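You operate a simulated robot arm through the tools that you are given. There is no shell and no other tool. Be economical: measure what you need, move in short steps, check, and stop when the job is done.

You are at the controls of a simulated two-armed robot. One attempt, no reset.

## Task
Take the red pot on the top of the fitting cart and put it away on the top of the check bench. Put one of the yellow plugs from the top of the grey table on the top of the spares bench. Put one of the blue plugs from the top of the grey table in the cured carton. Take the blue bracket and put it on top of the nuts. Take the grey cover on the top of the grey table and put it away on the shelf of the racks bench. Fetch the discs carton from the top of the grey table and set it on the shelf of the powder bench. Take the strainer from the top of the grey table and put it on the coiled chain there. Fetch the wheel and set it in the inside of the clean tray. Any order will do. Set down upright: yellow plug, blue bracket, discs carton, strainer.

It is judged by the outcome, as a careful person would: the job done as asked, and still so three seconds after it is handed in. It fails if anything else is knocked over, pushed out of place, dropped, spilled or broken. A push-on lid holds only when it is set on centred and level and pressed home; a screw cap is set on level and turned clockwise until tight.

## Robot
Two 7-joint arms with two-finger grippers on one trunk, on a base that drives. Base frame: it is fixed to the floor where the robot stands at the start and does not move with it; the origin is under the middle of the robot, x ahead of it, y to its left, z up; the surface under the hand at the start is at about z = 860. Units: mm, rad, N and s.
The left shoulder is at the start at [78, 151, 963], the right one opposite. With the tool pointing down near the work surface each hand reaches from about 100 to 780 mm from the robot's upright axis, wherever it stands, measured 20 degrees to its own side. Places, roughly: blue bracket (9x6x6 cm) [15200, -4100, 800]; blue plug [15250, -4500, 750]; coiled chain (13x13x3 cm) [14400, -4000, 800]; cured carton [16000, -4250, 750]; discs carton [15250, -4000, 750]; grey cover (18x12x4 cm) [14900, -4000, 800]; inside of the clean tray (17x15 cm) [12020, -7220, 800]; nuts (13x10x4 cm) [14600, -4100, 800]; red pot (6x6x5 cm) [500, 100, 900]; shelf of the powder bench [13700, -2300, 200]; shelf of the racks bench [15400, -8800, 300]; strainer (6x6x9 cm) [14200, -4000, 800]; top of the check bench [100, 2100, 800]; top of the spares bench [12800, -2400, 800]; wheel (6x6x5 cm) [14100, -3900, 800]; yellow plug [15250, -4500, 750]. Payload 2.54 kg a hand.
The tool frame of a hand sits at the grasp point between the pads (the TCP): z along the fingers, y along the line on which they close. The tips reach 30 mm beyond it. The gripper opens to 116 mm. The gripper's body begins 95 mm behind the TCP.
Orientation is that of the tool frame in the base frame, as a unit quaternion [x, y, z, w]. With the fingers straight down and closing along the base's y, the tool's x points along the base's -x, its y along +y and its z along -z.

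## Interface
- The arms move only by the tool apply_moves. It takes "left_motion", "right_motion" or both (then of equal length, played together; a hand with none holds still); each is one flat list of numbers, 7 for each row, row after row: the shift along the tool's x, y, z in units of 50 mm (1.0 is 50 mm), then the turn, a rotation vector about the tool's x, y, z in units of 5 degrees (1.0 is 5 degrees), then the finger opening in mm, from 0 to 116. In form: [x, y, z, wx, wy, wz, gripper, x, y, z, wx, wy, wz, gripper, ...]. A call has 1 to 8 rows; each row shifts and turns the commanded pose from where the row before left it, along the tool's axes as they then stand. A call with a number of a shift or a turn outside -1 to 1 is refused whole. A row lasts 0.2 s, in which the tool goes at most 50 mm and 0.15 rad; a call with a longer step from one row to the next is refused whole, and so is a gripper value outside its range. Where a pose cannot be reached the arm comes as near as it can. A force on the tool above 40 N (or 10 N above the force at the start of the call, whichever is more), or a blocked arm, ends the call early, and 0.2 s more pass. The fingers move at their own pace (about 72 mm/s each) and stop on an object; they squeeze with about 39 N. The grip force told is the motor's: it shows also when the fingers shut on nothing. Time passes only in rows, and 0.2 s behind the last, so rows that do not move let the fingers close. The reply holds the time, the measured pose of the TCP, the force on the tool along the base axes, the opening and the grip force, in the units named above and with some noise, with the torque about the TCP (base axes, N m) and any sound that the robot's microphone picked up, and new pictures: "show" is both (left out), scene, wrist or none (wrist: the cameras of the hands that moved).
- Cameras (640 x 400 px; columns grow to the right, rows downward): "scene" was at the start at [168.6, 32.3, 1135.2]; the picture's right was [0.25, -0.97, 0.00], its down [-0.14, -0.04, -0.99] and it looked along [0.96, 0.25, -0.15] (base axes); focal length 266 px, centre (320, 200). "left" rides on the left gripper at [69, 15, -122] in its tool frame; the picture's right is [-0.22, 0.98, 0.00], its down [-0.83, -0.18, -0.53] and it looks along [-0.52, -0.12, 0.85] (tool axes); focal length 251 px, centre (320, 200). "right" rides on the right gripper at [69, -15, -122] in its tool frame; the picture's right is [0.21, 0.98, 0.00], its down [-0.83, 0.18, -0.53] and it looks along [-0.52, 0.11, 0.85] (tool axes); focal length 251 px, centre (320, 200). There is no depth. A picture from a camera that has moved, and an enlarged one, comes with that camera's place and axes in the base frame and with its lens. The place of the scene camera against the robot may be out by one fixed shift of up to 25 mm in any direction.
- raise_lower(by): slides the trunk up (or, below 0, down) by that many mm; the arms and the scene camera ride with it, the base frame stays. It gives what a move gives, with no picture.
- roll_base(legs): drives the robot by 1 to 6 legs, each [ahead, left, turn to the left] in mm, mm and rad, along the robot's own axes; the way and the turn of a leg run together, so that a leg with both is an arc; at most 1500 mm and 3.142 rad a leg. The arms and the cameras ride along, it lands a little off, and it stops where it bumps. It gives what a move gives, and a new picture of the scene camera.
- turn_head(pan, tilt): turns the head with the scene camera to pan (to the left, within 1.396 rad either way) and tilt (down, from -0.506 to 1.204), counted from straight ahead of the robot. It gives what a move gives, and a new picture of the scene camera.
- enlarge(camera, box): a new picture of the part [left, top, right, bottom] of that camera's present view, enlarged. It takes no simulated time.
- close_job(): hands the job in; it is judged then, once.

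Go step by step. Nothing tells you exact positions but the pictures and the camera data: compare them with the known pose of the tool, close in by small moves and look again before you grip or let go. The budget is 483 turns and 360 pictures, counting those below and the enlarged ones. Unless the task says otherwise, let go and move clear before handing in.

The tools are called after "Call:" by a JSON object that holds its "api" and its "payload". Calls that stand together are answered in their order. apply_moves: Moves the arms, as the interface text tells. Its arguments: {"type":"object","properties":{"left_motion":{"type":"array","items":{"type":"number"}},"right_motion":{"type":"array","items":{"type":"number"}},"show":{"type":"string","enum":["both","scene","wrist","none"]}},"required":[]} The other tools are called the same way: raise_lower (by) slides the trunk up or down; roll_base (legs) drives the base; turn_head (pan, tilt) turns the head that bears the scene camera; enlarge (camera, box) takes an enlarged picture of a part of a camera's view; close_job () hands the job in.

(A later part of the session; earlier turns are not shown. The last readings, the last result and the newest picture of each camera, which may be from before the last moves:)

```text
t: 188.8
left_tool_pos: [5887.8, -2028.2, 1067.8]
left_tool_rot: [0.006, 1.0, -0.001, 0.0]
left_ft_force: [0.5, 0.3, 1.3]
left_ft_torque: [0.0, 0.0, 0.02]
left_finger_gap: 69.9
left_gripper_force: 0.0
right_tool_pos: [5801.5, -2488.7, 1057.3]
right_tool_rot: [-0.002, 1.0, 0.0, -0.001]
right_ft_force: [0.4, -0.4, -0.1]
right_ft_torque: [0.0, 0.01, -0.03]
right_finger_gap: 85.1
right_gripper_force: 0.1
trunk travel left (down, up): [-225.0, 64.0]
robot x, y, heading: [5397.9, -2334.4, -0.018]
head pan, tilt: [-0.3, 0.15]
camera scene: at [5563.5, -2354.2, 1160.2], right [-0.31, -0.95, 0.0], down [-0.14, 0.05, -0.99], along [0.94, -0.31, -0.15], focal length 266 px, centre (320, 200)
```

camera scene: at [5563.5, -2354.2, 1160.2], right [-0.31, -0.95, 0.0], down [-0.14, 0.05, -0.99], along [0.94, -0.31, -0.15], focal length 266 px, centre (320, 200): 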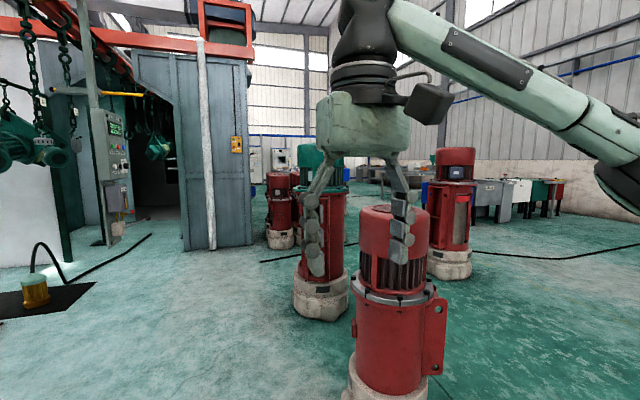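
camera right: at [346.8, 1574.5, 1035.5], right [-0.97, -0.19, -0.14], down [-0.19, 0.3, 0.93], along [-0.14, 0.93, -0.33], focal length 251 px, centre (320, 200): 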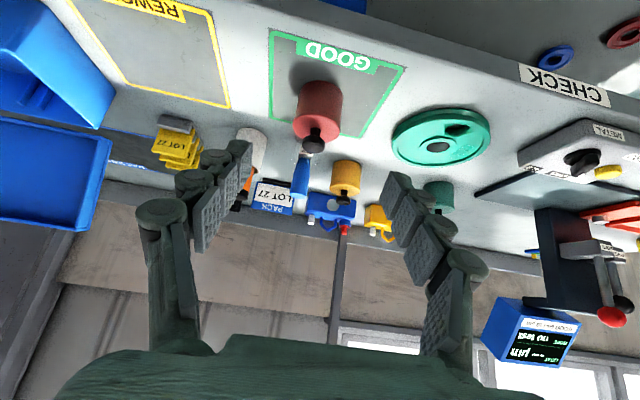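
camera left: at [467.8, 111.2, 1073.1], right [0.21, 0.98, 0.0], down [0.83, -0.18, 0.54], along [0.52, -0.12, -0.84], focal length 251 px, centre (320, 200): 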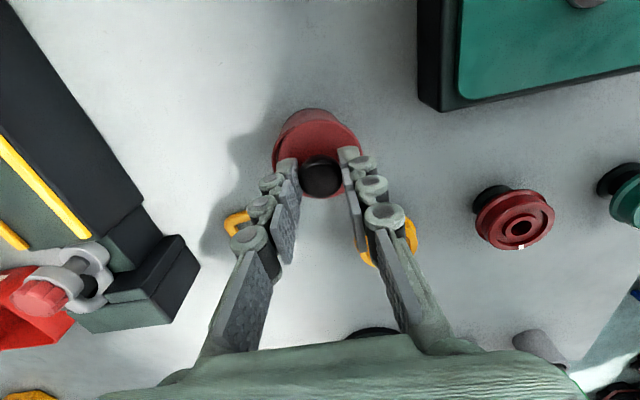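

Drums stand ahead. I slide right at x ≈ 5500, behind the motor, to reach open floor around y = −5150.

Call:
{"api": "roll_base", "payload": {"legs": [[120, 0, 0.018], [0, -1400, 0]]}}

Call:
{"api": "turn_head", "payload": {"pan": -0.9, "tilt": 0.25}}

```text
t: 203.1
left_tool_pos: [5999.1, -3417.0, 1067.5]
left_tool_rot: [0.006, 1.0, 0.0, 0.0]
left_ft_force: [-0.7, 0.7, -0.9]
left_ft_torque: [-0.02, -0.01, -0.01]
left_finger_gap: 69.9
left_gripper_force: 0.0
right_tool_pos: [5912.7, -3879.6, 1058.2]
right_tool_rot: [-0.003, 1.0, -0.001, 0.0]
right_ft_force: [-0.4, 0.1, 0.0]
right_ft_torque: [0.02, -0.01, 0.03]
right_finger_gap: 85.0
right_gripper_force: 0.0
trunk travel left (down, up): [-225.0, 64.0]
robot x, y, heading: [5505.8, -3723.1, -0.018]
head pan, tilt: [-0.3, 0.15]
camera scene: at [5675.0, -3744.2, 1160.2], right [-0.31, -0.95, 0.0], down [-0.14, 0.05, -0.99], along [0.94, -0.31, -0.15], focal length 266 px, centre (320, 200)
```

scene: 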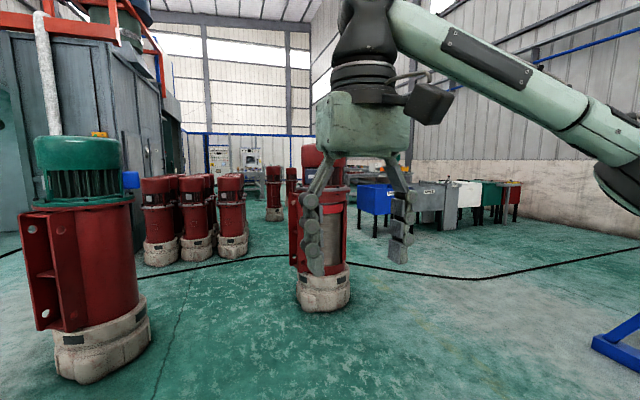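

```text
t: 204.1
left_tool_pos: [5998.9, -3416.6, 1067.9]
left_tool_rot: [0.005, 1.0, -0.001, 0.0]
left_ft_force: [-0.1, 0.1, -0.5]
left_ft_torque: [0.0, 0.02, 0.03]
left_finger_gap: 69.7
left_gripper_force: 0.1
right_tool_pos: [5912.1, -3877.7, 1058.7]
right_tool_rot: [-0.002, 1.0, -0.001, 0.0]
right_ft_force: [0.3, -0.7, 0.2]
right_ft_torque: [0.0, 0.02, 0.01]
right_finger_gap: 84.9
right_gripper_force: 0.0
trunk travel left (down, up): [-225.0, 64.0]
robot x, y, heading: [5510.5, -3723.5, -0.014]
head pan, tilt: [-0.901, 0.25]
camera scene: at [5643.8, -3789.5, 1150.9], right [-0.79, -0.61, 0.0], down [-0.15, 0.2, -0.97], along [0.59, -0.77, -0.25], focal length 266 px, centre (320, 200)
```

scene: 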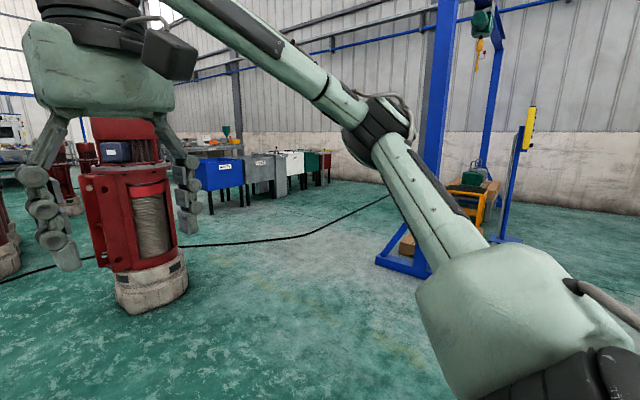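

Route: slide right to y ≈ −5050, then forward between the tall drum and the bins.

Call:
{"api": "roll_base", "payload": {"legs": [[0, -1340, 0.014], [1400, 0, 0], [1400, 0, 0]]}}

Call:
{"api": "turn_head", "payload": {"pan": 0.1, "tilt": 0.15}}

```text
t: 226.8
left_tool_pos: [7858.0, -4760.8, 1113.7]
left_tool_rot: [-0.03, 0.999, 0.01, 0.044]
left_ft_force: [0.4, 0.0, -0.3]
left_ft_torque: [-0.01, -0.03, -0.02]
left_finger_gap: 70.0
left_gripper_force: 0.0
right_tool_pos: [7806.1, -5226.9, 1066.8]
right_tool_rot: [-0.032, 0.999, 0.012, 0.014]
right_ft_force: [-1.2, -0.2, 0.9]
right_ft_torque: [-0.04, -0.05, -0.02]
right_finger_gap: 85.1
right_gripper_force: 0.0
trunk travel left (down, up): [-225.0, 64.0]
robot x, y, heading: [7413.4, -5080.9, 0.051]
head pan, tilt: [-0.901, 0.25]
stopped in leg 3: the robot was blocked; the commanded pose is now the measured one
camera scene: at [7530.4, -5157.2, 1152.9], right [-0.75, -0.66, -0.04], down [-0.14, 0.21, -0.97], along [0.64, -0.72, -0.25], focal length 266 px, centre (320, 200)
```

scene: 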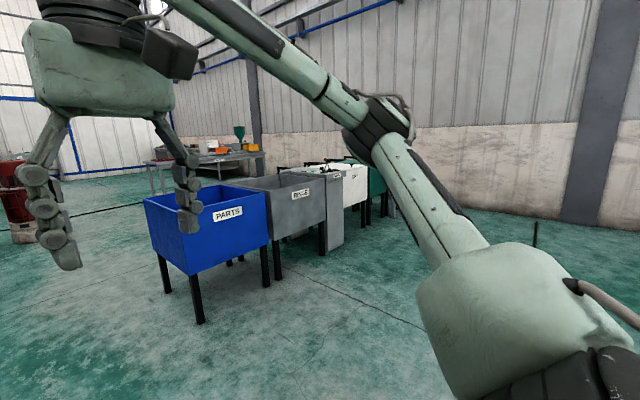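

```text
t: 228.1
left_tool_pos: [7858.8, -4761.7, 1115.6]
left_tool_rot: [-0.028, 0.998, 0.01, 0.047]
left_ft_force: [1.1, 0.1, 0.1]
left_ft_torque: [0.01, -0.02, 0.05]
left_finger_gap: 69.9
left_gripper_force: 0.1
right_tool_pos: [7804.7, -5227.2, 1066.1]
right_tool_rot: [-0.032, 0.999, 0.013, 0.017]
right_ft_force: [-0.8, -0.6, -0.1]
right_ft_torque: [-0.02, 0.02, 0.01]
right_finger_gap: 85.2
right_gripper_force: 0.0
trunk travel left (down, up): [-225.0, 64.0]
robot x, y, heading: [7417.6, -5070.9, 0.044]
head pan, tilt: [0.099, 0.15]
camera scene: at [7560.0, -5074.2, 1164.4], right [0.14, -0.99, -0.02], down [-0.12, 0.01, -0.99], along [0.98, 0.14, -0.11], focal length 266 px, centre (320, 200)
```

scene: 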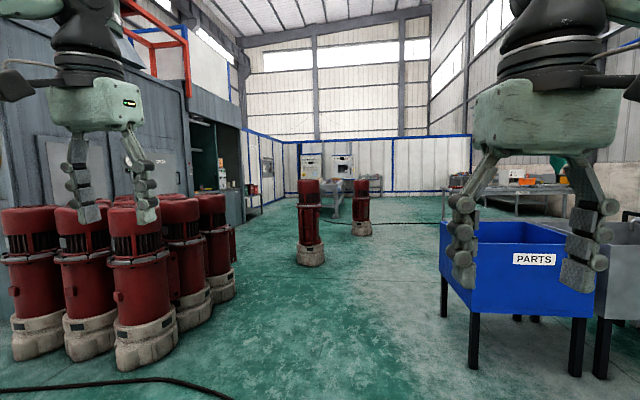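

The base has ridden onto a floor cable. I try a short leg forward to see whether it rolls over.

Call:
{"api": "roll_base", "payload": {"legs": [[250, 0, 0]]}}

```text
t: 228.8
left_tool_pos: [7861.3, -4757.2, 1119.4]
left_tool_rot: [-0.033, 0.998, 0.011, 0.051]
left_ft_force: [0.7, -0.3, -0.8]
left_ft_torque: [0.02, -0.01, 0.03]
left_finger_gap: 69.9
left_gripper_force: 0.1
right_tool_pos: [7814.1, -5224.9, 1064.2]
right_tool_rot: [-0.036, 0.999, 0.01, 0.01]
right_ft_force: [-0.4, 0.3, 0.2]
right_ft_torque: [-0.02, -0.03, 0.03]
right_finger_gap: 84.8
right_gripper_force: 0.1
trunk travel left (down, up): [-225.0, 64.0]
robot x, y, heading: [7417.0, -5078.2, 0.054]
head pan, tilt: [0.099, 0.15]
stopped in leg 1: the robot was blocked; the commanded pose is now the measured one
camera scene: at [7569.3, -5073.1, 1164.6], right [0.15, -0.99, -0.02], down [-0.13, 0.0, -0.99], along [0.98, 0.16, -0.13], focal length 266 px, centre (320, 200)
```

scene: 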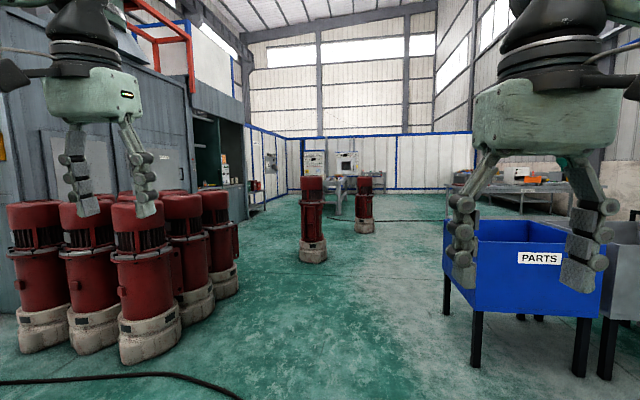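

It was the left elbow touching the tall drum, not the cable. I back off, shift right to y ≈ −5300 and continue.

Call:
{"api": "roll_base", "payload": {"legs": [[-200, 0, -0.05], [0, -240, 0], [800, 0, 0]]}}

Call:
{"api": "turn_head", "payload": {"pan": 1.0, "tilt": 0.3}}

```text
t: 236.8
left_tool_pos: [8493.4, -5008.9, 1096.9]
left_tool_rot: [-0.004, 0.999, -0.004, 0.036]
left_ft_force: [-0.7, 0.6, -1.0]
left_ft_torque: [0.03, 0.03, 0.01]
left_finger_gap: 70.2
left_gripper_force: 0.0
right_tool_pos: [8417.1, -5474.5, 1057.5]
right_tool_rot: [-0.008, 1.0, -0.001, 0.0]
right_ft_force: [0.3, 0.0, -0.5]
right_ft_torque: [-0.02, 0.01, -0.01]
right_finger_gap: 85.1
right_gripper_force: 0.0
trunk travel left (down, up): [-225.0, 64.0]
robot x, y, heading: [8011.1, -5322.7, -0.006]
head pan, tilt: [0.099, 0.15]
camera scene: at [8182.2, -5306.0, 1160.1], right [0.09, -1.0, 0.0], down [-0.15, -0.01, -0.99], along [0.98, 0.09, -0.15], focal length 266 px, centre (320, 200)
```

scene: 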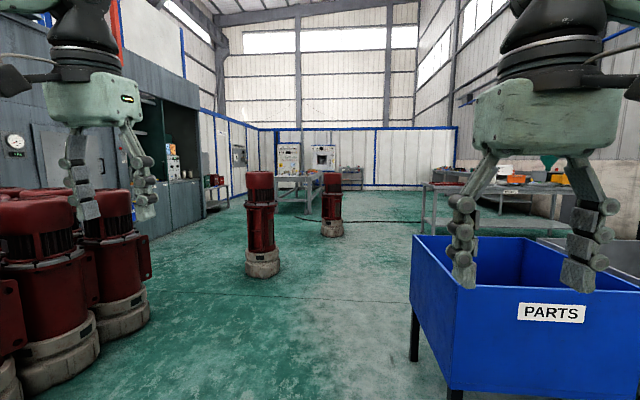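

```text
t: 238.0
left_tool_pos: [8492.0, -5009.5, 1096.7]
left_tool_rot: [-0.004, 0.999, -0.004, 0.036]
left_ft_force: [0.0, 0.3, 0.3]
left_ft_torque: [0.01, 0.03, -0.01]
left_finger_gap: 69.8
left_gripper_force: 0.2
right_tool_pos: [8415.5, -5475.0, 1060.1]
right_tool_rot: [-0.007, 1.0, -0.001, 0.001]
right_ft_force: [0.4, -0.9, 0.5]
right_ft_torque: [-0.02, -0.04, 0.0]
right_finger_gap: 85.0
right_gripper_force: 0.1
trunk travel left (down, up): [-225.0, 64.0]
robot x, y, heading: [8013.1, -5325.9, -0.005]
head pan, tilt: [1.0, 0.3]
camera scene: at [8140.6, -5236.5, 1146.2], right [0.84, -0.55, 0.0], down [-0.16, -0.25, -0.96], along [0.52, 0.8, -0.3], focal length 266 px, centre (320, 200)
```

scene: 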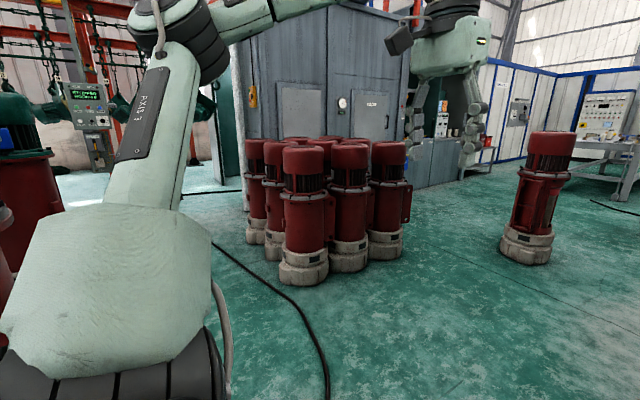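

Past the tall drum. Two more red pumps ahead at about [10700, −4455] and [12110, −5126]; I go forward and look again.

Call:
{"api": "roll_base", "payload": {"legs": [[1400, 30, 0], [600, 0, 0]]}}

Call:
{"api": "turn_head", "payload": {"pan": 0.2, "tilt": 0.15}}

```text
t: 248.0
left_tool_pos: [10501.0, -4980.3, 1096.8]
left_tool_rot: [-0.005, 0.999, -0.004, 0.036]
left_ft_force: [0.3, -0.3, -1.1]
left_ft_torque: [-0.04, 0.0, 0.02]
left_finger_gap: 69.9
left_gripper_force: 0.1
right_tool_pos: [10427.0, -5446.3, 1057.4]
right_tool_rot: [-0.008, 1.0, -0.001, 0.0]
right_ft_force: [1.1, -0.8, 0.4]
right_ft_torque: [0.0, 0.05, -0.01]
right_finger_gap: 85.2
right_gripper_force: 0.1
trunk travel left (down, up): [-225.0, 64.0]
robot x, y, heading: [10020.9, -5297.2, 0.001]
head pan, tilt: [1.0, 0.3]
camera scene: at [10150.5, -5209.6, 1146.1], right [0.84, -0.54, 0.0], down [-0.16, -0.25, -0.96], along [0.52, 0.8, -0.3], focal length 266 px, centre (320, 200)
```

scene: 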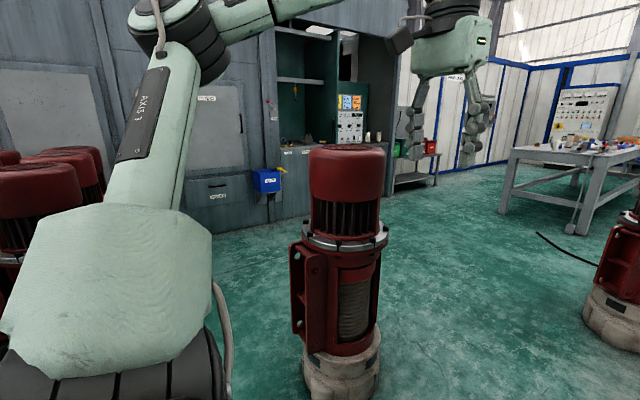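

```text
t: 249.2
left_tool_pos: [10502.1, -4981.1, 1095.9]
left_tool_rot: [-0.006, 0.999, -0.004, 0.036]
left_ft_force: [0.2, 0.5, 0.1]
left_ft_torque: [0.02, -0.01, -0.01]
left_finger_gap: 69.8
left_gripper_force: 0.1
right_tool_pos: [10427.2, -5445.7, 1057.6]
right_tool_rot: [-0.009, 1.0, 0.0, 0.0]
right_ft_force: [-0.4, 0.8, 0.4]
right_ft_torque: [-0.02, -0.04, -0.03]
right_finger_gap: 84.9
right_gripper_force: 0.0
trunk travel left (down, up): [-225.0, 64.0]
robot x, y, heading: [10021.9, -5297.6, 0.003]
head pan, tilt: [0.201, 0.15]
camera scene: at [10190.7, -5269.6, 1160.1], right [0.2, -0.98, 0.0], down [-0.15, -0.03, -0.99], along [0.97, 0.2, -0.15], focal length 266 px, centre (320, 200)
```

scene: 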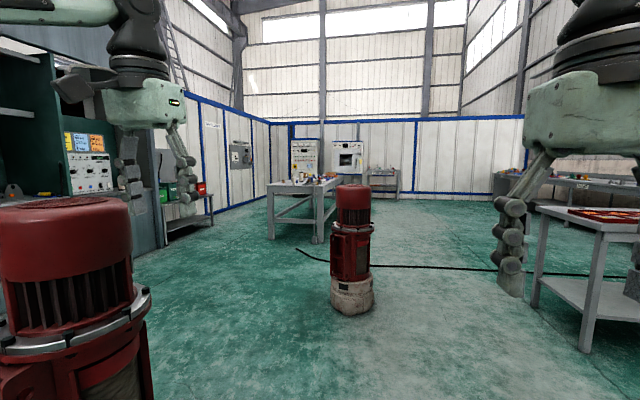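

The grey table is at x ≈ 13700–15400, y ≈ −3790 to −4550. I pass right of the next pump, then slide left in front of the table's west end.

Call:
{"api": "roll_base", "payload": {"legs": [[0, -600, 0], [1400, 0, 0], [1400, 0, 0], [0, 900, 0]]}}

Call:
{"api": "turn_head", "payload": {"pan": 0.5, "tilt": 0.25}}

```text
t: 277.2
left_tool_pos: [13319.4, -4716.5, 1097.9]
left_tool_rot: [0.004, 0.999, -0.004, 0.035]
left_ft_force: [0.1, 1.2, 0.2]
left_ft_torque: [0.0, -0.01, -0.01]
left_finger_gap: 70.0
left_gripper_force: 0.2
right_tool_pos: [13235.4, -5179.9, 1059.2]
right_tool_rot: [0.001, 1.0, -0.002, 0.001]
right_ft_force: [0.1, 0.5, 0.5]
right_ft_torque: [-0.03, 0.02, 0.02]
right_finger_gap: 85.1
right_gripper_force: 0.1
trunk travel left (down, up): [-225.0, 64.0]
robot x, y, heading: [12832.5, -5022.1, -0.019]
head pan, tilt: [0.201, 0.15]
camera scene: at [13002.6, -4999.1, 1160.2], right [0.18, -0.98, 0.0], down [-0.15, -0.03, -0.99], along [0.97, 0.18, -0.15], focal length 266 px, centre (320, 200)
```

scene: 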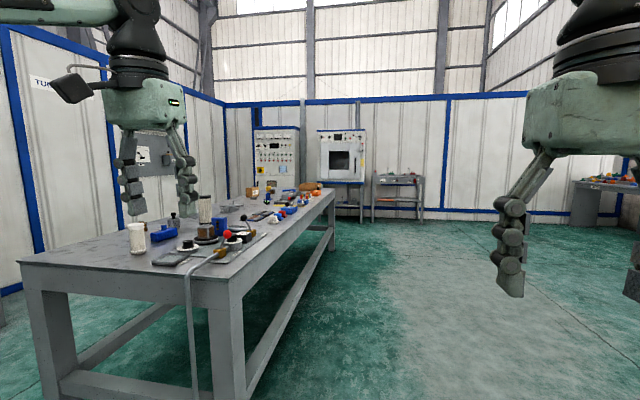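

```text
t: 278.0
left_tool_pos: [13320.4, -4716.3, 1096.8]
left_tool_rot: [0.003, 0.999, -0.005, 0.036]
left_ft_force: [0.0, -0.9, -1.4]
left_ft_torque: [0.01, -0.02, 0.03]
left_finger_gap: 69.7
left_gripper_force: 0.0
right_tool_pos: [13234.9, -5181.7, 1058.6]
right_tool_rot: [0.001, 1.0, -0.001, 0.001]
right_ft_force: [-0.5, -0.2, 0.4]
right_ft_torque: [0.02, -0.01, 0.01]
right_finger_gap: 85.3
right_gripper_force: 0.2
trunk travel left (down, up): [-225.0, 64.0]
robot x, y, heading: [12832.4, -5024.8, -0.017]
head pan, tilt: [0.499, 0.25]
camera scene: at [12994.2, -4972.8, 1150.9], right [0.46, -0.89, 0.0], down [-0.22, -0.11, -0.97], along [0.86, 0.45, -0.25], focal length 266 px, centre (320, 200)
```

scene: 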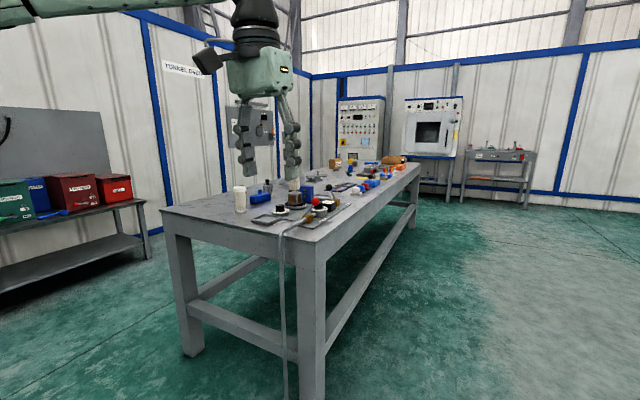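

I slide left to the corridor north of the table and look around.

Call:
{"api": "roll_base", "payload": {"legs": [[0, 900, 0.017], [0, 850, 0]]}}

Call:
{"api": "turn_head", "payload": {"pan": 1.0, "tilt": 0.35}}

Call:
{"api": "turn_head", "payload": {"pan": -0.4, "tilt": 0.35}}

```text
t: 295.2
left_tool_pos: [13334.5, -2954.0, 1097.3]
left_tool_rot: [-0.003, 0.999, -0.004, 0.037]
left_ft_force: [0.0, 0.6, 0.4]
left_ft_torque: [0.03, 0.02, 0.0]
left_finger_gap: 70.1
left_gripper_force: 0.0
right_tool_pos: [13257.9, -3420.6, 1057.3]
right_tool_rot: [-0.005, 1.0, -0.001, 0.001]
right_ft_force: [0.4, 1.3, -0.4]
right_ft_torque: [0.02, -0.02, 0.01]
right_finger_gap: 85.0
right_gripper_force: 0.0
trunk travel left (down, up): [-225.0, 64.0]
robot x, y, heading: [12851.5, -3266.2, -0.006]
head pan, tilt: [0.499, 0.25]
camera scene: at [13013.5, -3215.0, 1150.9], right [0.47, -0.88, 0.0], down [-0.22, -0.12, -0.97], along [0.85, 0.46, -0.25], focal length 266 px, centre (320, 200)
```

scene: 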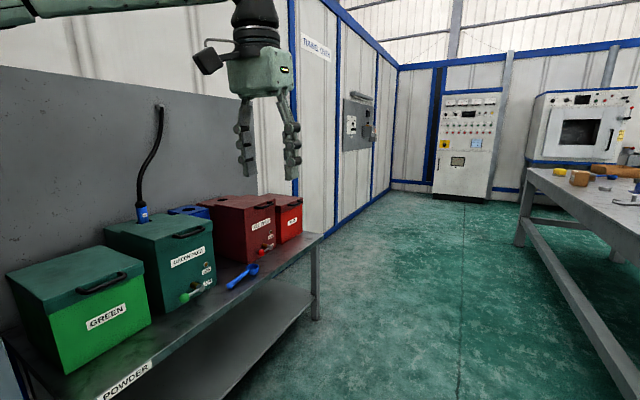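

```text
t: 296.1
left_tool_pos: [13336.3, -2954.3, 1096.2]
left_tool_rot: [-0.003, 0.999, -0.004, 0.036]
left_ft_force: [-0.1, -0.3, 0.0]
left_ft_torque: [-0.03, 0.0, 0.01]
left_finger_gap: 70.0
left_gripper_force: 0.0
right_tool_pos: [13257.8, -3419.2, 1058.4]
right_tool_rot: [-0.006, 1.0, 0.0, 0.001]
right_ft_force: [0.5, 0.2, 1.0]
right_ft_torque: [0.0, 0.02, 0.0]
right_finger_gap: 85.2
right_gripper_force: 0.1
trunk travel left (down, up): [-225.0, 64.0]
robot x, y, heading: [12851.6, -3266.7, -0.005]
head pan, tilt: [1.0, 0.351]
camera scene: at [12982.1, -3181.2, 1141.5], right [0.84, -0.55, 0.0], down [-0.19, -0.29, -0.94], along [0.51, 0.79, -0.34], focal length 266 px, centre (320, 200)
```

scene: 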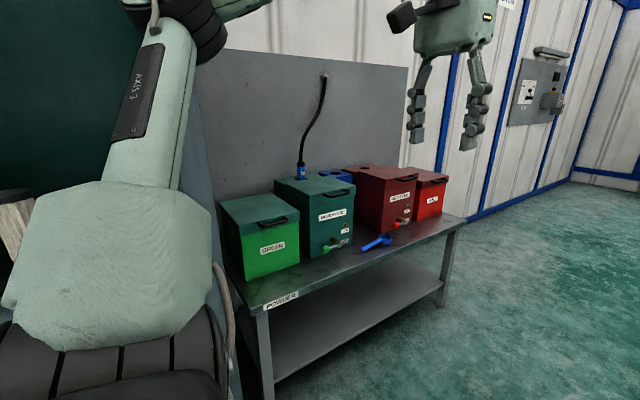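

```text
t: 297.6
left_tool_pos: [13335.1, -2954.1, 1096.8]
left_tool_rot: [-0.003, 0.999, -0.005, 0.035]
left_ft_force: [-0.2, 0.1, -0.1]
left_ft_torque: [-0.04, 0.0, 0.0]
left_finger_gap: 70.0
left_gripper_force: 0.0
right_tool_pos: [13258.5, -3419.2, 1058.6]
right_tool_rot: [-0.005, 1.0, -0.001, 0.001]
right_ft_force: [0.1, 0.3, 0.1]
right_ft_torque: [0.01, 0.02, 0.02]
right_finger_gap: 84.5
right_gripper_force: 0.1
trunk travel left (down, up): [-225.0, 64.0]
robot x, y, heading: [12852.0, -3270.4, -0.006]
head pan, tilt: [-0.4, 0.351]
camera scene: at [13016.7, -3296.0, 1141.4], right [-0.39, -0.92, 0.0], down [-0.32, 0.14, -0.94], along [0.86, -0.37, -0.34], focal length 266 px, centre (320, 200)
```

scene: 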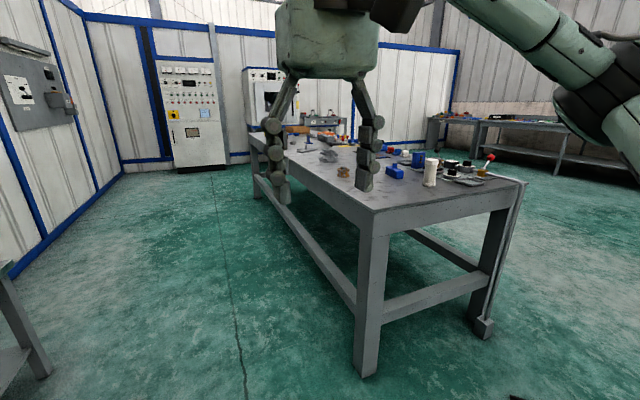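

I drive down the corridor to x ≈ 14300 and turn to face the table from the north.

Call:
{"api": "roll_base", "payload": {"legs": [[1450, 20, 0.005], [0, 0, -1.57]]}}

Call:
{"api": "turn_head", "payload": {"pan": 0.0, "tilt": 0.6}}

```text
t: 308.9
left_tool_pos: [14632.5, -3731.9, 1097.6]
left_tool_rot: [0.704, 0.709, -0.027, 0.022]
left_ft_force: [0.3, 0.3, 1.1]
left_ft_torque: [0.01, 0.0, 0.0]
left_finger_gap: 69.8
left_gripper_force: 0.0
right_tool_pos: [14167.5, -3655.3, 1057.8]
right_tool_rot: [0.702, 0.712, -0.002, 0.0]
right_ft_force: [0.5, 0.4, -0.6]
right_ft_torque: [-0.01, -0.02, -0.01]
right_finger_gap: 85.0
right_gripper_force: 0.1
trunk travel left (down, up): [-225.0, 64.0]
robot x, y, heading: [14321.1, -3249.8, -1.575]
head pan, tilt: [-0.4, 0.351]
camera scene: at [14292.9, -3395.1, 1141.4], right [-0.92, 0.39, 0.0], down [0.14, 0.32, -0.94], along [-0.37, -0.86, -0.34], focal length 266 px, centre (320, 200)
```

scene: 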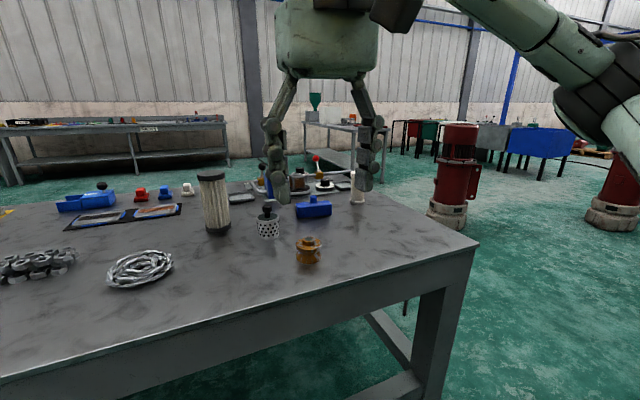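

```text
t: 309.7
left_tool_pos: [14632.7, -3731.5, 1097.6]
left_tool_rot: [0.704, 0.71, -0.027, 0.022]
left_ft_force: [0.2, 0.0, 0.2]
left_ft_torque: [-0.04, 0.01, -0.02]
left_finger_gap: 69.7
left_gripper_force: 0.1
right_tool_pos: [14168.6, -3657.3, 1058.3]
right_tool_rot: [0.702, 0.712, -0.002, 0.001]
right_ft_force: [0.9, -0.1, 0.7]
right_ft_torque: [0.02, 0.01, 0.01]
right_finger_gap: 84.9
right_gripper_force: 0.0
trunk travel left (down, up): [-225.0, 64.0]
robot x, y, heading: [14315.2, -3251.0, -1.571]
head pan, tilt: [0.0, 0.6]
camera scene: at [14329.1, -3397.9, 1118.7], right [-1.0, 0.0, 0.0], down [0.0, 0.56, -0.83], along [0.0, -0.83, -0.56], focal length 266 px, centre (320, 200)
```

scene: 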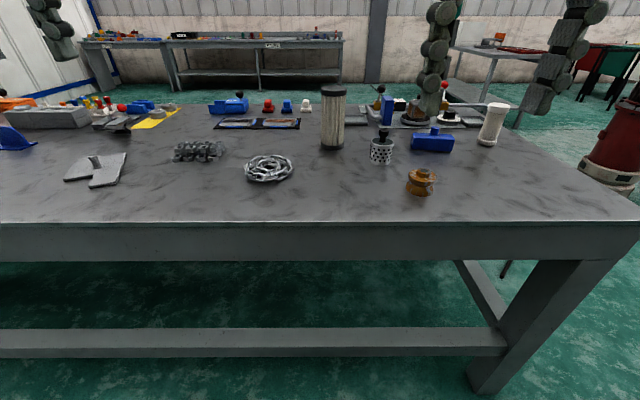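

Good view: wheel, strainer, coiled chain, nuts and grey cover are visible. I move closer and lower the trunk a bit.

Call:
{"api": "roll_base", "payload": {"legs": [[170, 0, 0]]}}

Call:
{"api": "raise_lower", "payload": {"by": -40}}

Call:
{"api": "turn_head", "payload": {"pan": 0.0, "tilt": 0.75}}

```text
t: 311.2
left_tool_pos: [14632.5, -3902.8, 1096.4]
left_tool_rot: [0.704, 0.709, -0.029, 0.022]
left_ft_force: [0.7, -1.7, 0.8]
left_ft_torque: [-0.03, -0.02, 0.0]
left_finger_gap: 70.1
left_gripper_force: 0.1
right_tool_pos: [14167.3, -3824.4, 1058.9]
right_tool_rot: [0.702, 0.712, -0.001, -0.001]
right_ft_force: [0.0, 0.1, -0.2]
right_ft_torque: [0.03, -0.02, -0.01]
right_finger_gap: 85.3
right_gripper_force: 0.2
trunk travel left (down, up): [-225.0, 64.0]
robot x, y, heading: [14320.4, -3418.0, -1.574]
head pan, tilt: [0.0, 0.6]
camera scene: at [14328.3, -3567.6, 1118.5], right [-1.0, 0.01, 0.0], down [0.0, 0.57, -0.82], along [0.0, -0.82, -0.57], focal length 266 px, centre (320, 200)
```

scene: 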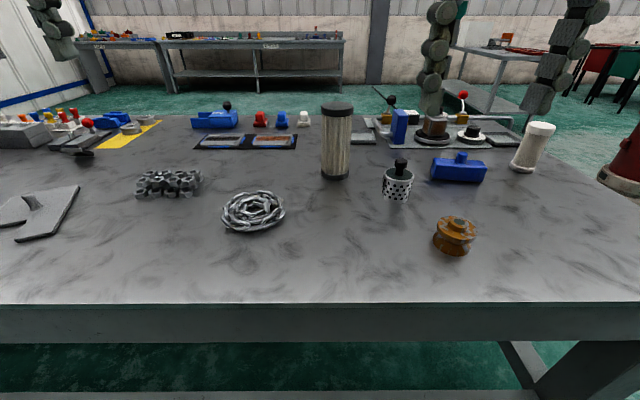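

```text
t: 312.0
left_tool_pos: [14631.2, -3901.0, 1056.1]
left_tool_rot: [0.704, 0.709, -0.028, 0.023]
left_ft_force: [0.4, 0.7, -0.1]
left_ft_torque: [0.0, 0.0, -0.03]
left_finger_gap: 69.8
left_gripper_force: 0.1
right_tool_pos: [14166.5, -3824.9, 1018.4]
right_tool_rot: [0.702, 0.712, -0.001, 0.0]
right_ft_force: [0.3, -0.3, 0.3]
right_ft_torque: [0.02, -0.02, -0.03]
right_finger_gap: 85.2
right_gripper_force: 0.1
trunk travel left (down, up): [-185.0, 104.0]
robot x, y, heading: [14315.5, -3418.2, -1.574]
head pan, tilt: [0.0, 0.6]
```

```text
t: 312.7
left_tool_pos: [14631.9, -3901.7, 1057.0]
left_tool_rot: [0.705, 0.708, -0.028, 0.022]
left_ft_force: [0.8, -1.4, 0.1]
left_ft_torque: [0.03, 0.0, 0.0]
left_finger_gap: 70.2
left_gripper_force: 0.1
right_tool_pos: [14167.2, -3823.8, 1019.2]
right_tool_rot: [0.702, 0.712, -0.002, 0.001]
right_ft_force: [-0.3, 0.0, 0.3]
right_ft_torque: [0.0, -0.01, 0.0]
right_finger_gap: 85.0
right_gripper_force: 0.0
trunk travel left (down, up): [-185.0, 104.0]
robot x, y, heading: [14318.4, -3417.0, -1.578]
head pan, tilt: [0.0, 0.75]
camera scene: at [14328.3, -3561.5, 1065.8], right [-1.0, 0.01, 0.0], down [0.0, 0.68, -0.73], along [0.0, -0.73, -0.68], focal length 266 px, centre (320, 200)
```

scene: 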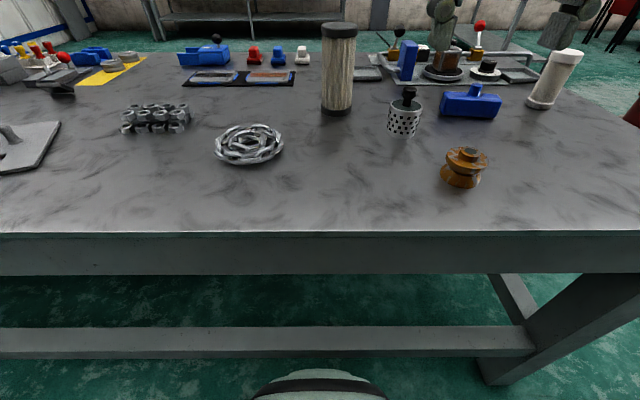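

I zoom on the strainer and move the right hand over it.

Call:
{"api": "enlarge", "payload": {"camera": "scene", "box": [320, 60, 520, 200]}}

Call:
{"api": "apply_moves", "payload": {"right_motion": [-0.9, -0.083, 0.15, 0, 0, 0, 100, -0.9, -0.083, 0.15, 0, 0, 0, 100, -0.9, -0.083, 0.15, 0, 0, 0, 100, -0.9, -0.083, 0.15, 0, 0, 0, 100, -0.9, -0.083, 0.15, 0, 0, 0, 100, -0.9, -0.083, 0.15, 0, 0, 0, 100], "show": "both"}}

```text
2.86 times, centred on (420, 130) of scene
camera zoom: at [14328.3, -3561.5, 1065.8], right [-1.0, 0.01, 0.0], down [0.0, 0.68, -0.73], along [0.0, -0.73, -0.68], focal length 758 px, centre (34, 400)
```

zoom: 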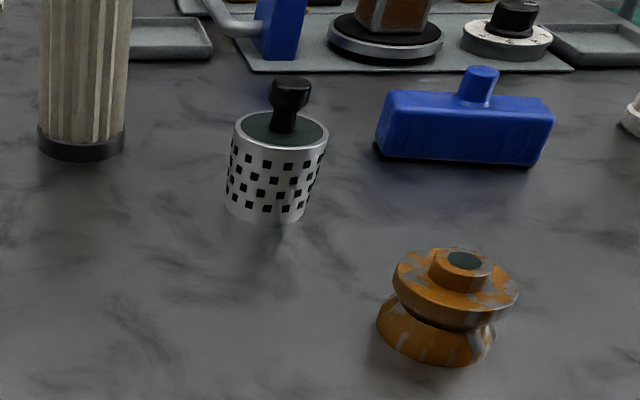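

```text
t: 314.1
left_tool_pos: [14632.1, -3901.9, 1054.9]
left_tool_rot: [0.703, 0.71, -0.028, 0.022]
left_ft_force: [-1.1, 0.3, 0.5]
left_ft_torque: [0.01, 0.01, -0.02]
left_finger_gap: 70.2
left_gripper_force: 0.1
right_tool_pos: [14145.1, -4095.8, 972.6]
right_tool_rot: [0.702, 0.712, -0.002, -0.001]
right_ft_force: [-1.4, -1.0, 0.7]
right_ft_torque: [0.05, 0.01, -0.03]
right_finger_gap: 99.8
right_gripper_force: 0.0
trunk travel left (down, up): [-185.0, 104.0]
robot x, y, heading: [14317.4, -3422.1, -1.577]
head pan, tilt: [0.0, 0.75]
camera scene: at [14328.6, -3561.9, 1065.7], right [-1.0, 0.01, 0.0], down [0.0, 0.68, -0.73], along [0.0, -0.73, -0.68], focal length 266 px, centre (320, 200)
camera right: at [14131.6, -4027.1, 1094.6], right [0.97, 0.23, 0.0], down [0.2, -0.82, 0.53], along [0.12, -0.52, -0.85], focal length 251 px, centre (320, 200)
```

scene: 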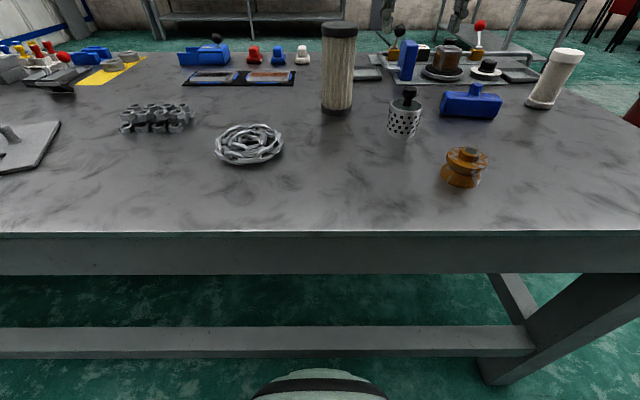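
right: 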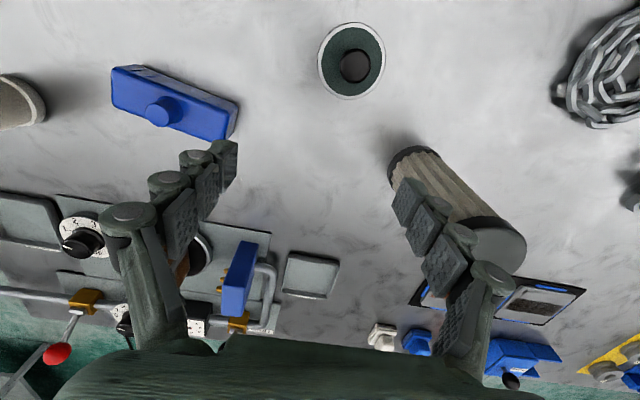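

The table top is at about z = 797, and the strainer at [14162, −4035]. I correct the position and descend part way.

Call:
{"api": "apply_moves", "payload": {"right_motion": [0.6, 0.17, 0, 0, 0, 0, 90, 0.6, 0.17, 0.2, 0, 0, 0, 90, 0, 0, 0.8, 0, 0, 0, 90], "show": "wrist"}}

```text
t: 314.9
left_tool_pos: [14632.0, -3901.3, 1056.6]
left_tool_rot: [0.704, 0.709, -0.027, 0.023]
left_ft_force: [-0.2, -0.2, 0.1]
left_ft_torque: [0.01, 0.0, -0.02]
left_finger_gap: 69.9
left_gripper_force: 0.0
right_tool_pos: [14161.3, -4036.2, 923.4]
right_tool_rot: [0.704, 0.711, -0.001, 0.0]
right_ft_force: [-1.1, -0.1, 0.0]
right_ft_torque: [-0.02, -0.01, 0.0]
right_finger_gap: 89.8
right_gripper_force: 0.1
trunk travel left (down, up): [-185.0, 104.0]
robot x, y, heading: [14316.9, -3418.8, -1.575]
head pan, tilt: [0.0, 0.75]
camera right: at [14146.8, -3967.1, 1045.3], right [0.97, 0.23, 0.0], down [0.19, -0.82, 0.53], along [0.12, -0.52, -0.85], focal length 251 px, centre (320, 200)
```

right: 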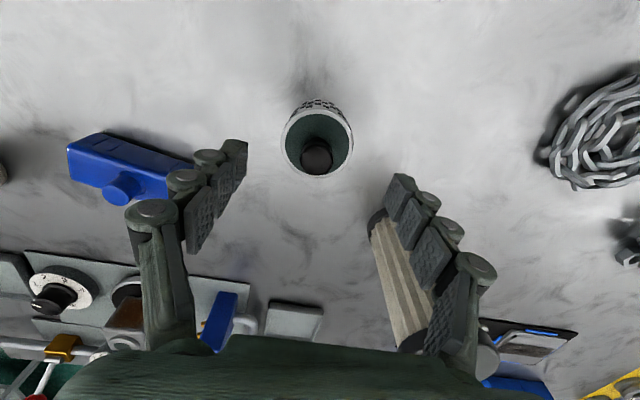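

Call:
{"api": "apply_moves", "payload": {"right_motion": [0.14, -0.04, 0.6, 0, 0, 0, 90, 0, 0, 0.8, 0, 0, 0, 90, 0, 0, 0.35, 0, 0, 0, 90], "show": "wrist"}}

```text
t: 315.7
left_tool_pos: [14631.3, -3902.6, 1056.4]
left_tool_rot: [0.704, 0.709, -0.027, 0.023]
left_ft_force: [0.9, 0.4, -0.2]
left_ft_torque: [0.02, 0.01, 0.0]
left_finger_gap: 69.9
left_gripper_force: 0.1
right_tool_pos: [14158.1, -4028.8, 836.7]
right_tool_rot: [0.703, 0.711, -0.001, 0.0]
right_ft_force: [0.5, -0.2, -0.4]
right_ft_torque: [-0.01, 0.0, -0.03]
right_finger_gap: 90.1
right_gripper_force: 0.1
trunk travel left (down, up): [-185.0, 104.0]
robot x, y, heading: [14318.1, -3417.2, -1.577]
head pan, tilt: [0.0, 0.75]
camera right: at [14143.6, -3959.3, 958.0], right [0.97, 0.23, 0.0], down [0.19, -0.82, 0.54], along [0.12, -0.52, -0.84], focal length 251 px, centre (320, 200)
```

right: 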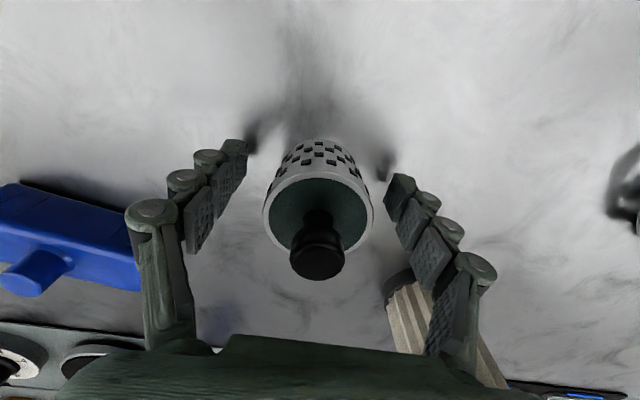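

Aligned. Closing.

Call:
{"api": "apply_moves", "payload": {"right_motion": [0, 0, 0, 0, 0, 0, 40, 0, 0, 0, 0, 0, 0, 40, 0, 0, 0, 0, 0, 0, 40, 0, 0, -0.3, 0, 0, 0, 40, 0, 0, -0.6, 0, 0, 0, 40, 0, 0, -0.6, 0, 0, 0, 40], "show": "both"}}

```text
t: 317.1
left_tool_pos: [14632.2, -3900.8, 1058.3]
left_tool_rot: [0.705, 0.709, -0.027, 0.023]
left_ft_force: [0.5, 0.1, -0.2]
left_ft_torque: [-0.01, -0.05, 0.0]
left_finger_gap: 69.9
left_gripper_force: 0.1
right_tool_pos: [14157.8, -4027.8, 912.1]
right_tool_rot: [0.702, 0.712, -0.001, -0.001]
right_ft_force: [-0.2, 0.6, -1.3]
right_ft_torque: [-0.01, 0.02, -0.02]
right_finger_gap: 54.5
right_gripper_force: 38.9
trunk travel left (down, up): [-185.0, 104.0]
robot x, y, heading: [14316.5, -3420.0, -1.575]
head pan, tilt: [0.0, 0.75]
camera scene: at [14328.3, -3561.4, 1065.8], right [-1.0, 0.01, 0.0], down [0.0, 0.68, -0.73], along [0.0, -0.73, -0.68], focal length 266 px, centre (320, 200)
camera right: at [14144.6, -3959.2, 1033.6], right [0.97, 0.23, 0.0], down [0.19, -0.82, 0.53], along [0.12, -0.52, -0.85], focal length 251 px, centre (320, 200)
```

scene: 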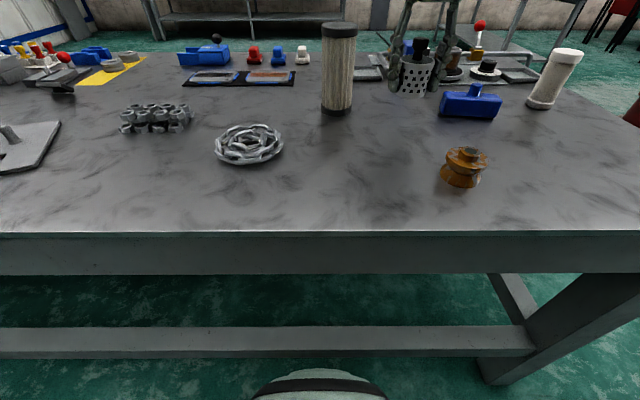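
right: 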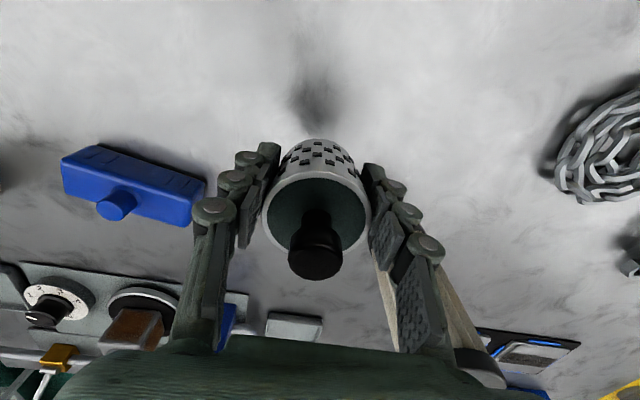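

Held. I raise it clear of the tall filter and shift the base so the chain is in front of the right arm.

Call:
{"api": "apply_moves", "payload": {"right_motion": [0.4, 0, -0.8, 0, 0, 0, 40, 0.6, 0, -0.6, 0, 0, 0, 40], "show": "none"}}

Call:
{"api": "roll_base", "payload": {"legs": [[0, 230, 0.005]]}}

Call:
{"api": "apply_moves", "payload": {"right_motion": [0, 0.3, 0, 0, 0, 0, 40], "show": "wrist"}}

```text
t: 317.7
left_tool_pos: [14632.1, -3901.5, 1058.7]
left_tool_rot: [0.704, 0.709, -0.028, 0.023]
left_ft_force: [-0.5, -0.5, -0.1]
left_ft_torque: [-0.02, 0.01, 0.0]
left_finger_gap: 70.1
left_gripper_force: 0.0
right_tool_pos: [14157.5, -3978.4, 982.6]
right_tool_rot: [0.702, 0.712, 0.0, 0.0]
right_ft_force: [0.4, 0.7, -1.3]
right_ft_torque: [-0.03, 0.01, 0.01]
right_finger_gap: 54.9
right_gripper_force: 39.2
trunk travel left (down, up): [-185.0, 104.0]
robot x, y, heading: [14315.1, -3417.6, -1.575]
head pan, tilt: [0.0, 0.75]
```

```text
t: 320.6
left_tool_pos: [14862.8, -3898.8, 1055.9]
left_tool_rot: [0.702, 0.711, -0.027, 0.022]
left_ft_force: [0.5, -0.4, 0.1]
left_ft_torque: [0.0, 0.03, -0.02]
left_finger_gap: 70.0
left_gripper_force: 0.1
right_tool_pos: [14391.0, -3980.4, 982.0]
right_tool_rot: [0.7, 0.714, -0.001, -0.001]
right_ft_force: [-0.3, -0.5, -1.9]
right_ft_torque: [0.02, -0.01, 0.01]
right_finger_gap: 54.7
right_gripper_force: 38.6
trunk travel left (down, up): [-185.0, 104.0]
robot x, y, heading: [14549.2, -3419.7, -1.572]
head pan, tilt: [0.0, 0.75]
camera scene: at [14558.0, -3562.2, 1065.8], right [-1.0, 0.0, 0.0], down [0.0, 0.68, -0.73], along [0.0, -0.73, -0.68], focal length 266 px, centre (320, 200)
```

scene: 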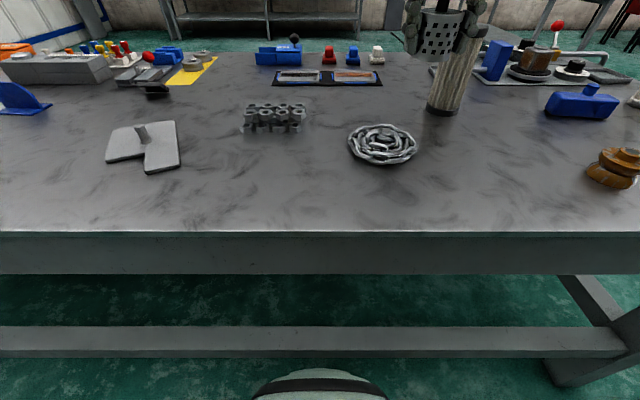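

```text
t: 320.9
left_tool_pos: [14863.7, -3900.9, 1056.6]
left_tool_rot: [0.702, 0.711, -0.028, 0.023]
left_ft_force: [0.4, -0.2, -0.3]
left_ft_torque: [0.01, -0.05, -0.04]
left_finger_gap: 70.0
left_gripper_force: 0.1
right_tool_pos: [14405.3, -3979.7, 982.7]
right_tool_rot: [0.7, 0.714, -0.001, -0.001]
right_ft_force: [0.1, 0.7, -0.4]
right_ft_torque: [-0.01, 0.0, -0.03]
right_finger_gap: 54.6
right_gripper_force: 39.2
trunk travel left (down, up): [-185.0, 104.0]
robot x, y, heading: [14545.8, -3418.7, -1.575]
head pan, tilt: [0.0, 0.75]
camera right: at [14390.3, -3911.0, 1103.9], right [0.97, 0.23, 0.0], down [0.2, -0.82, 0.53], along [0.12, -0.52, -0.85], focal length 251 px, centre (320, 200)
```

right: 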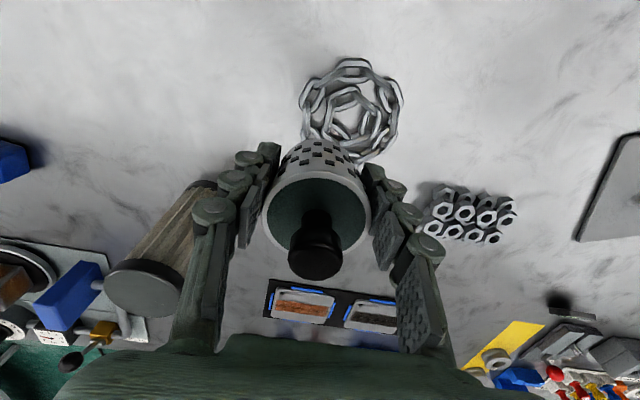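

The chain centre is about [14436, −3966]. I move over it and descend part way.

Call:
{"api": "apply_moves", "payload": {"right_motion": [0.28, 0.62, 0, 0, 0, 0, 40, 0, 0, 0.8, 0, 0, 0, 40, 0, 0, 0.8, 0, 0, 0, 40], "show": "both"}}

Call:
{"api": "enlarge", "payload": {"camera": "scene", "box": [320, 60, 460, 180]}}

```text
t: 321.8
left_tool_pos: [14864.2, -3901.3, 1057.3]
left_tool_rot: [0.703, 0.711, -0.028, 0.023]
left_ft_force: [-0.6, -0.1, 0.5]
left_ft_torque: [0.03, -0.01, 0.02]
left_finger_gap: 69.7
left_gripper_force: 0.2
right_tool_pos: [14435.0, -3966.1, 901.2]
right_tool_rot: [0.701, 0.713, 0.0, 0.001]
right_ft_force: [0.3, 0.0, -1.7]
right_ft_torque: [0.01, 0.05, 0.0]
right_finger_gap: 54.5
right_gripper_force: 39.1
trunk travel left (down, up): [-185.0, 104.0]
robot x, y, heading: [14547.9, -3418.5, -1.572]
head pan, tilt: [0.0, 0.75]
camera scene: at [14557.8, -3562.4, 1065.8], right [-1.0, 0.0, 0.0], down [0.0, 0.68, -0.73], along [0.0, -0.73, -0.68], focal length 266 px, centre (320, 200)
camera right: at [14420.1, -3897.4, 1022.6], right [0.97, 0.23, 0.0], down [0.2, -0.82, 0.53], along [0.12, -0.52, -0.85], focal length 251 px, centre (320, 200)
```

scene: 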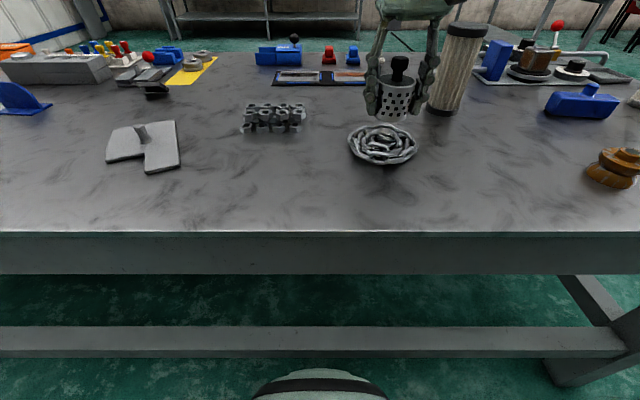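
right: 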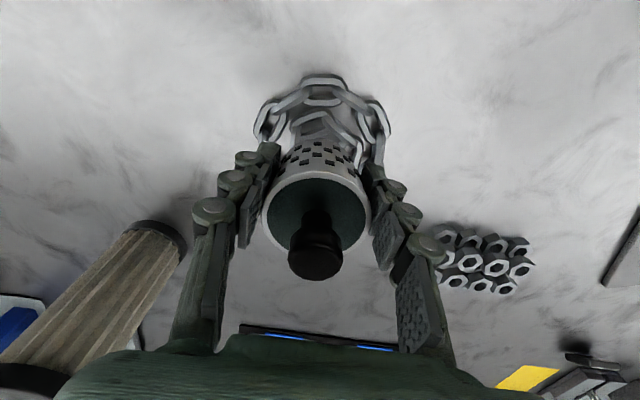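

```text
3.33 times, centred on (390, 120) of scene
camera zoom: at [14557.8, -3562.4, 1065.8], right [-1.0, 0.0, 0.0], down [0.0, 0.68, -0.73], along [0.0, -0.73, -0.68], focal length 885 px, centre (87, 467)
```

zoom: 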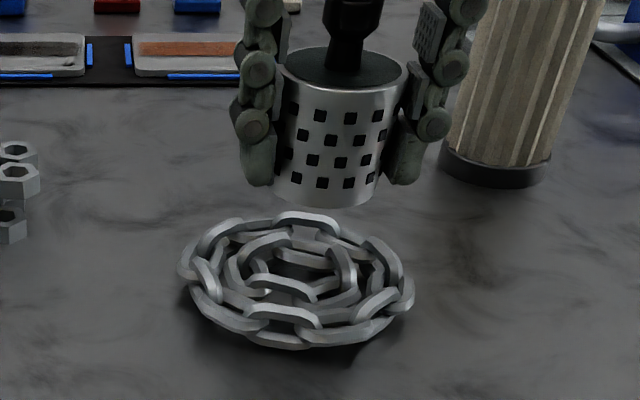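

Well over the chain. I lower in small steps until contact.

Call:
{"api": "apply_moves", "payload": {"right_motion": [-0.08, 0.02, 0.3, 0, 0, 0, 40, 0, 0, 0.2, 0, 0, 0, 40, 0, 0, 0.1, 0, 0, 0, 40, 0, 0, 0.06, 0, 0, 0, 40], "show": "none"}}

Call:
{"api": "enlarge", "payload": {"camera": "scene", "box": [320, 60, 460, 180]}}

```text
t: 322.8
left_tool_pos: [14863.6, -3900.4, 1057.5]
left_tool_rot: [0.703, 0.71, -0.028, 0.023]
left_ft_force: [0.4, 0.5, -0.8]
left_ft_torque: [0.01, -0.01, 0.02]
left_finger_gap: 69.9
left_gripper_force: 0.1
right_tool_pos: [14436.3, -3970.4, 869.4]
right_tool_rot: [0.7, 0.714, -0.001, 0.0]
right_ft_force: [-0.3, -1.3, -1.8]
right_ft_torque: [0.05, 0.03, 0.0]
right_finger_gap: 54.8
right_gripper_force: 38.5
trunk travel left (down, up): [-185.0, 104.0]
robot x, y, heading: [14547.1, -3420.9, -1.578]
head pan, tilt: [0.0, 0.75]
```

```text
3.33 times, centred on (390, 120) of scene
camera zoom: at [14557.9, -3562.2, 1065.8], right [-1.0, 0.0, 0.0], down [0.0, 0.68, -0.73], along [0.0, -0.73, -0.68], focal length 885 px, centre (87, 467)
```

zoom: 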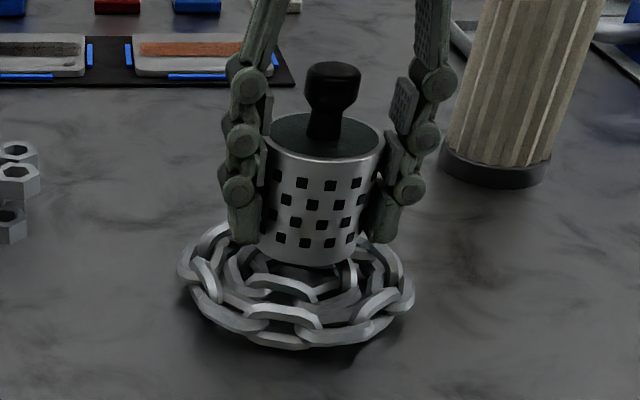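

Call:
{"api": "apply_moves", "payload": {"right_motion": [0, 0.08, 0.06, 0, 0, 0, 40, 0, 0, 0.06, 0, 0, 0, 40, 0, 0, 0.06, 0, 0, 0, 40], "show": "none"}}

Call:
{"api": "enlarge", "payload": {"camera": "scene", "box": [320, 60, 460, 180]}}

```text
t: 323.6
left_tool_pos: [14862.5, -3900.7, 1058.7]
left_tool_rot: [0.702, 0.711, -0.028, 0.023]
left_ft_force: [-0.1, 0.4, -0.2]
left_ft_torque: [0.01, 0.02, 0.02]
left_finger_gap: 69.7
left_gripper_force: 0.1
right_tool_pos: [14442.1, -3970.2, 861.5]
right_tool_rot: [0.7, 0.714, -0.001, 0.001]
right_ft_force: [-0.2, -0.9, 4.0]
right_ft_torque: [0.0, 0.12, 0.0]
right_finger_gap: 54.6
right_gripper_force: 38.4
trunk travel left (down, up): [-185.0, 104.0]
robot x, y, heading: [14547.3, -3420.2, -1.575]
head pan, tilt: [0.0, 0.75]
```

```text
3.33 times, centred on (390, 120) of scene
camera zoom: at [14558.0, -3561.8, 1066.0], right [-1.0, 0.0, 0.0], down [0.0, 0.68, -0.73], along [0.0, -0.73, -0.68], focal length 885 px, centre (87, 467)
```

zoom: 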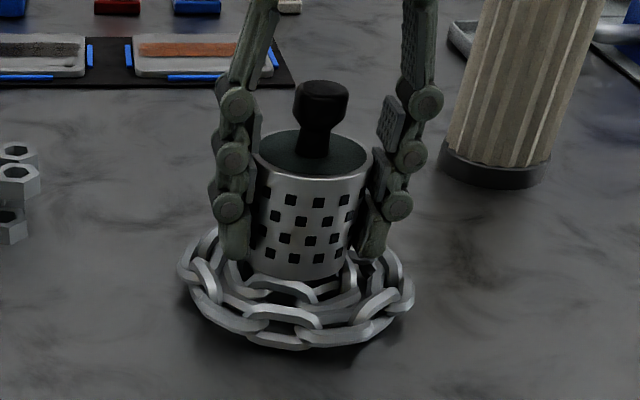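

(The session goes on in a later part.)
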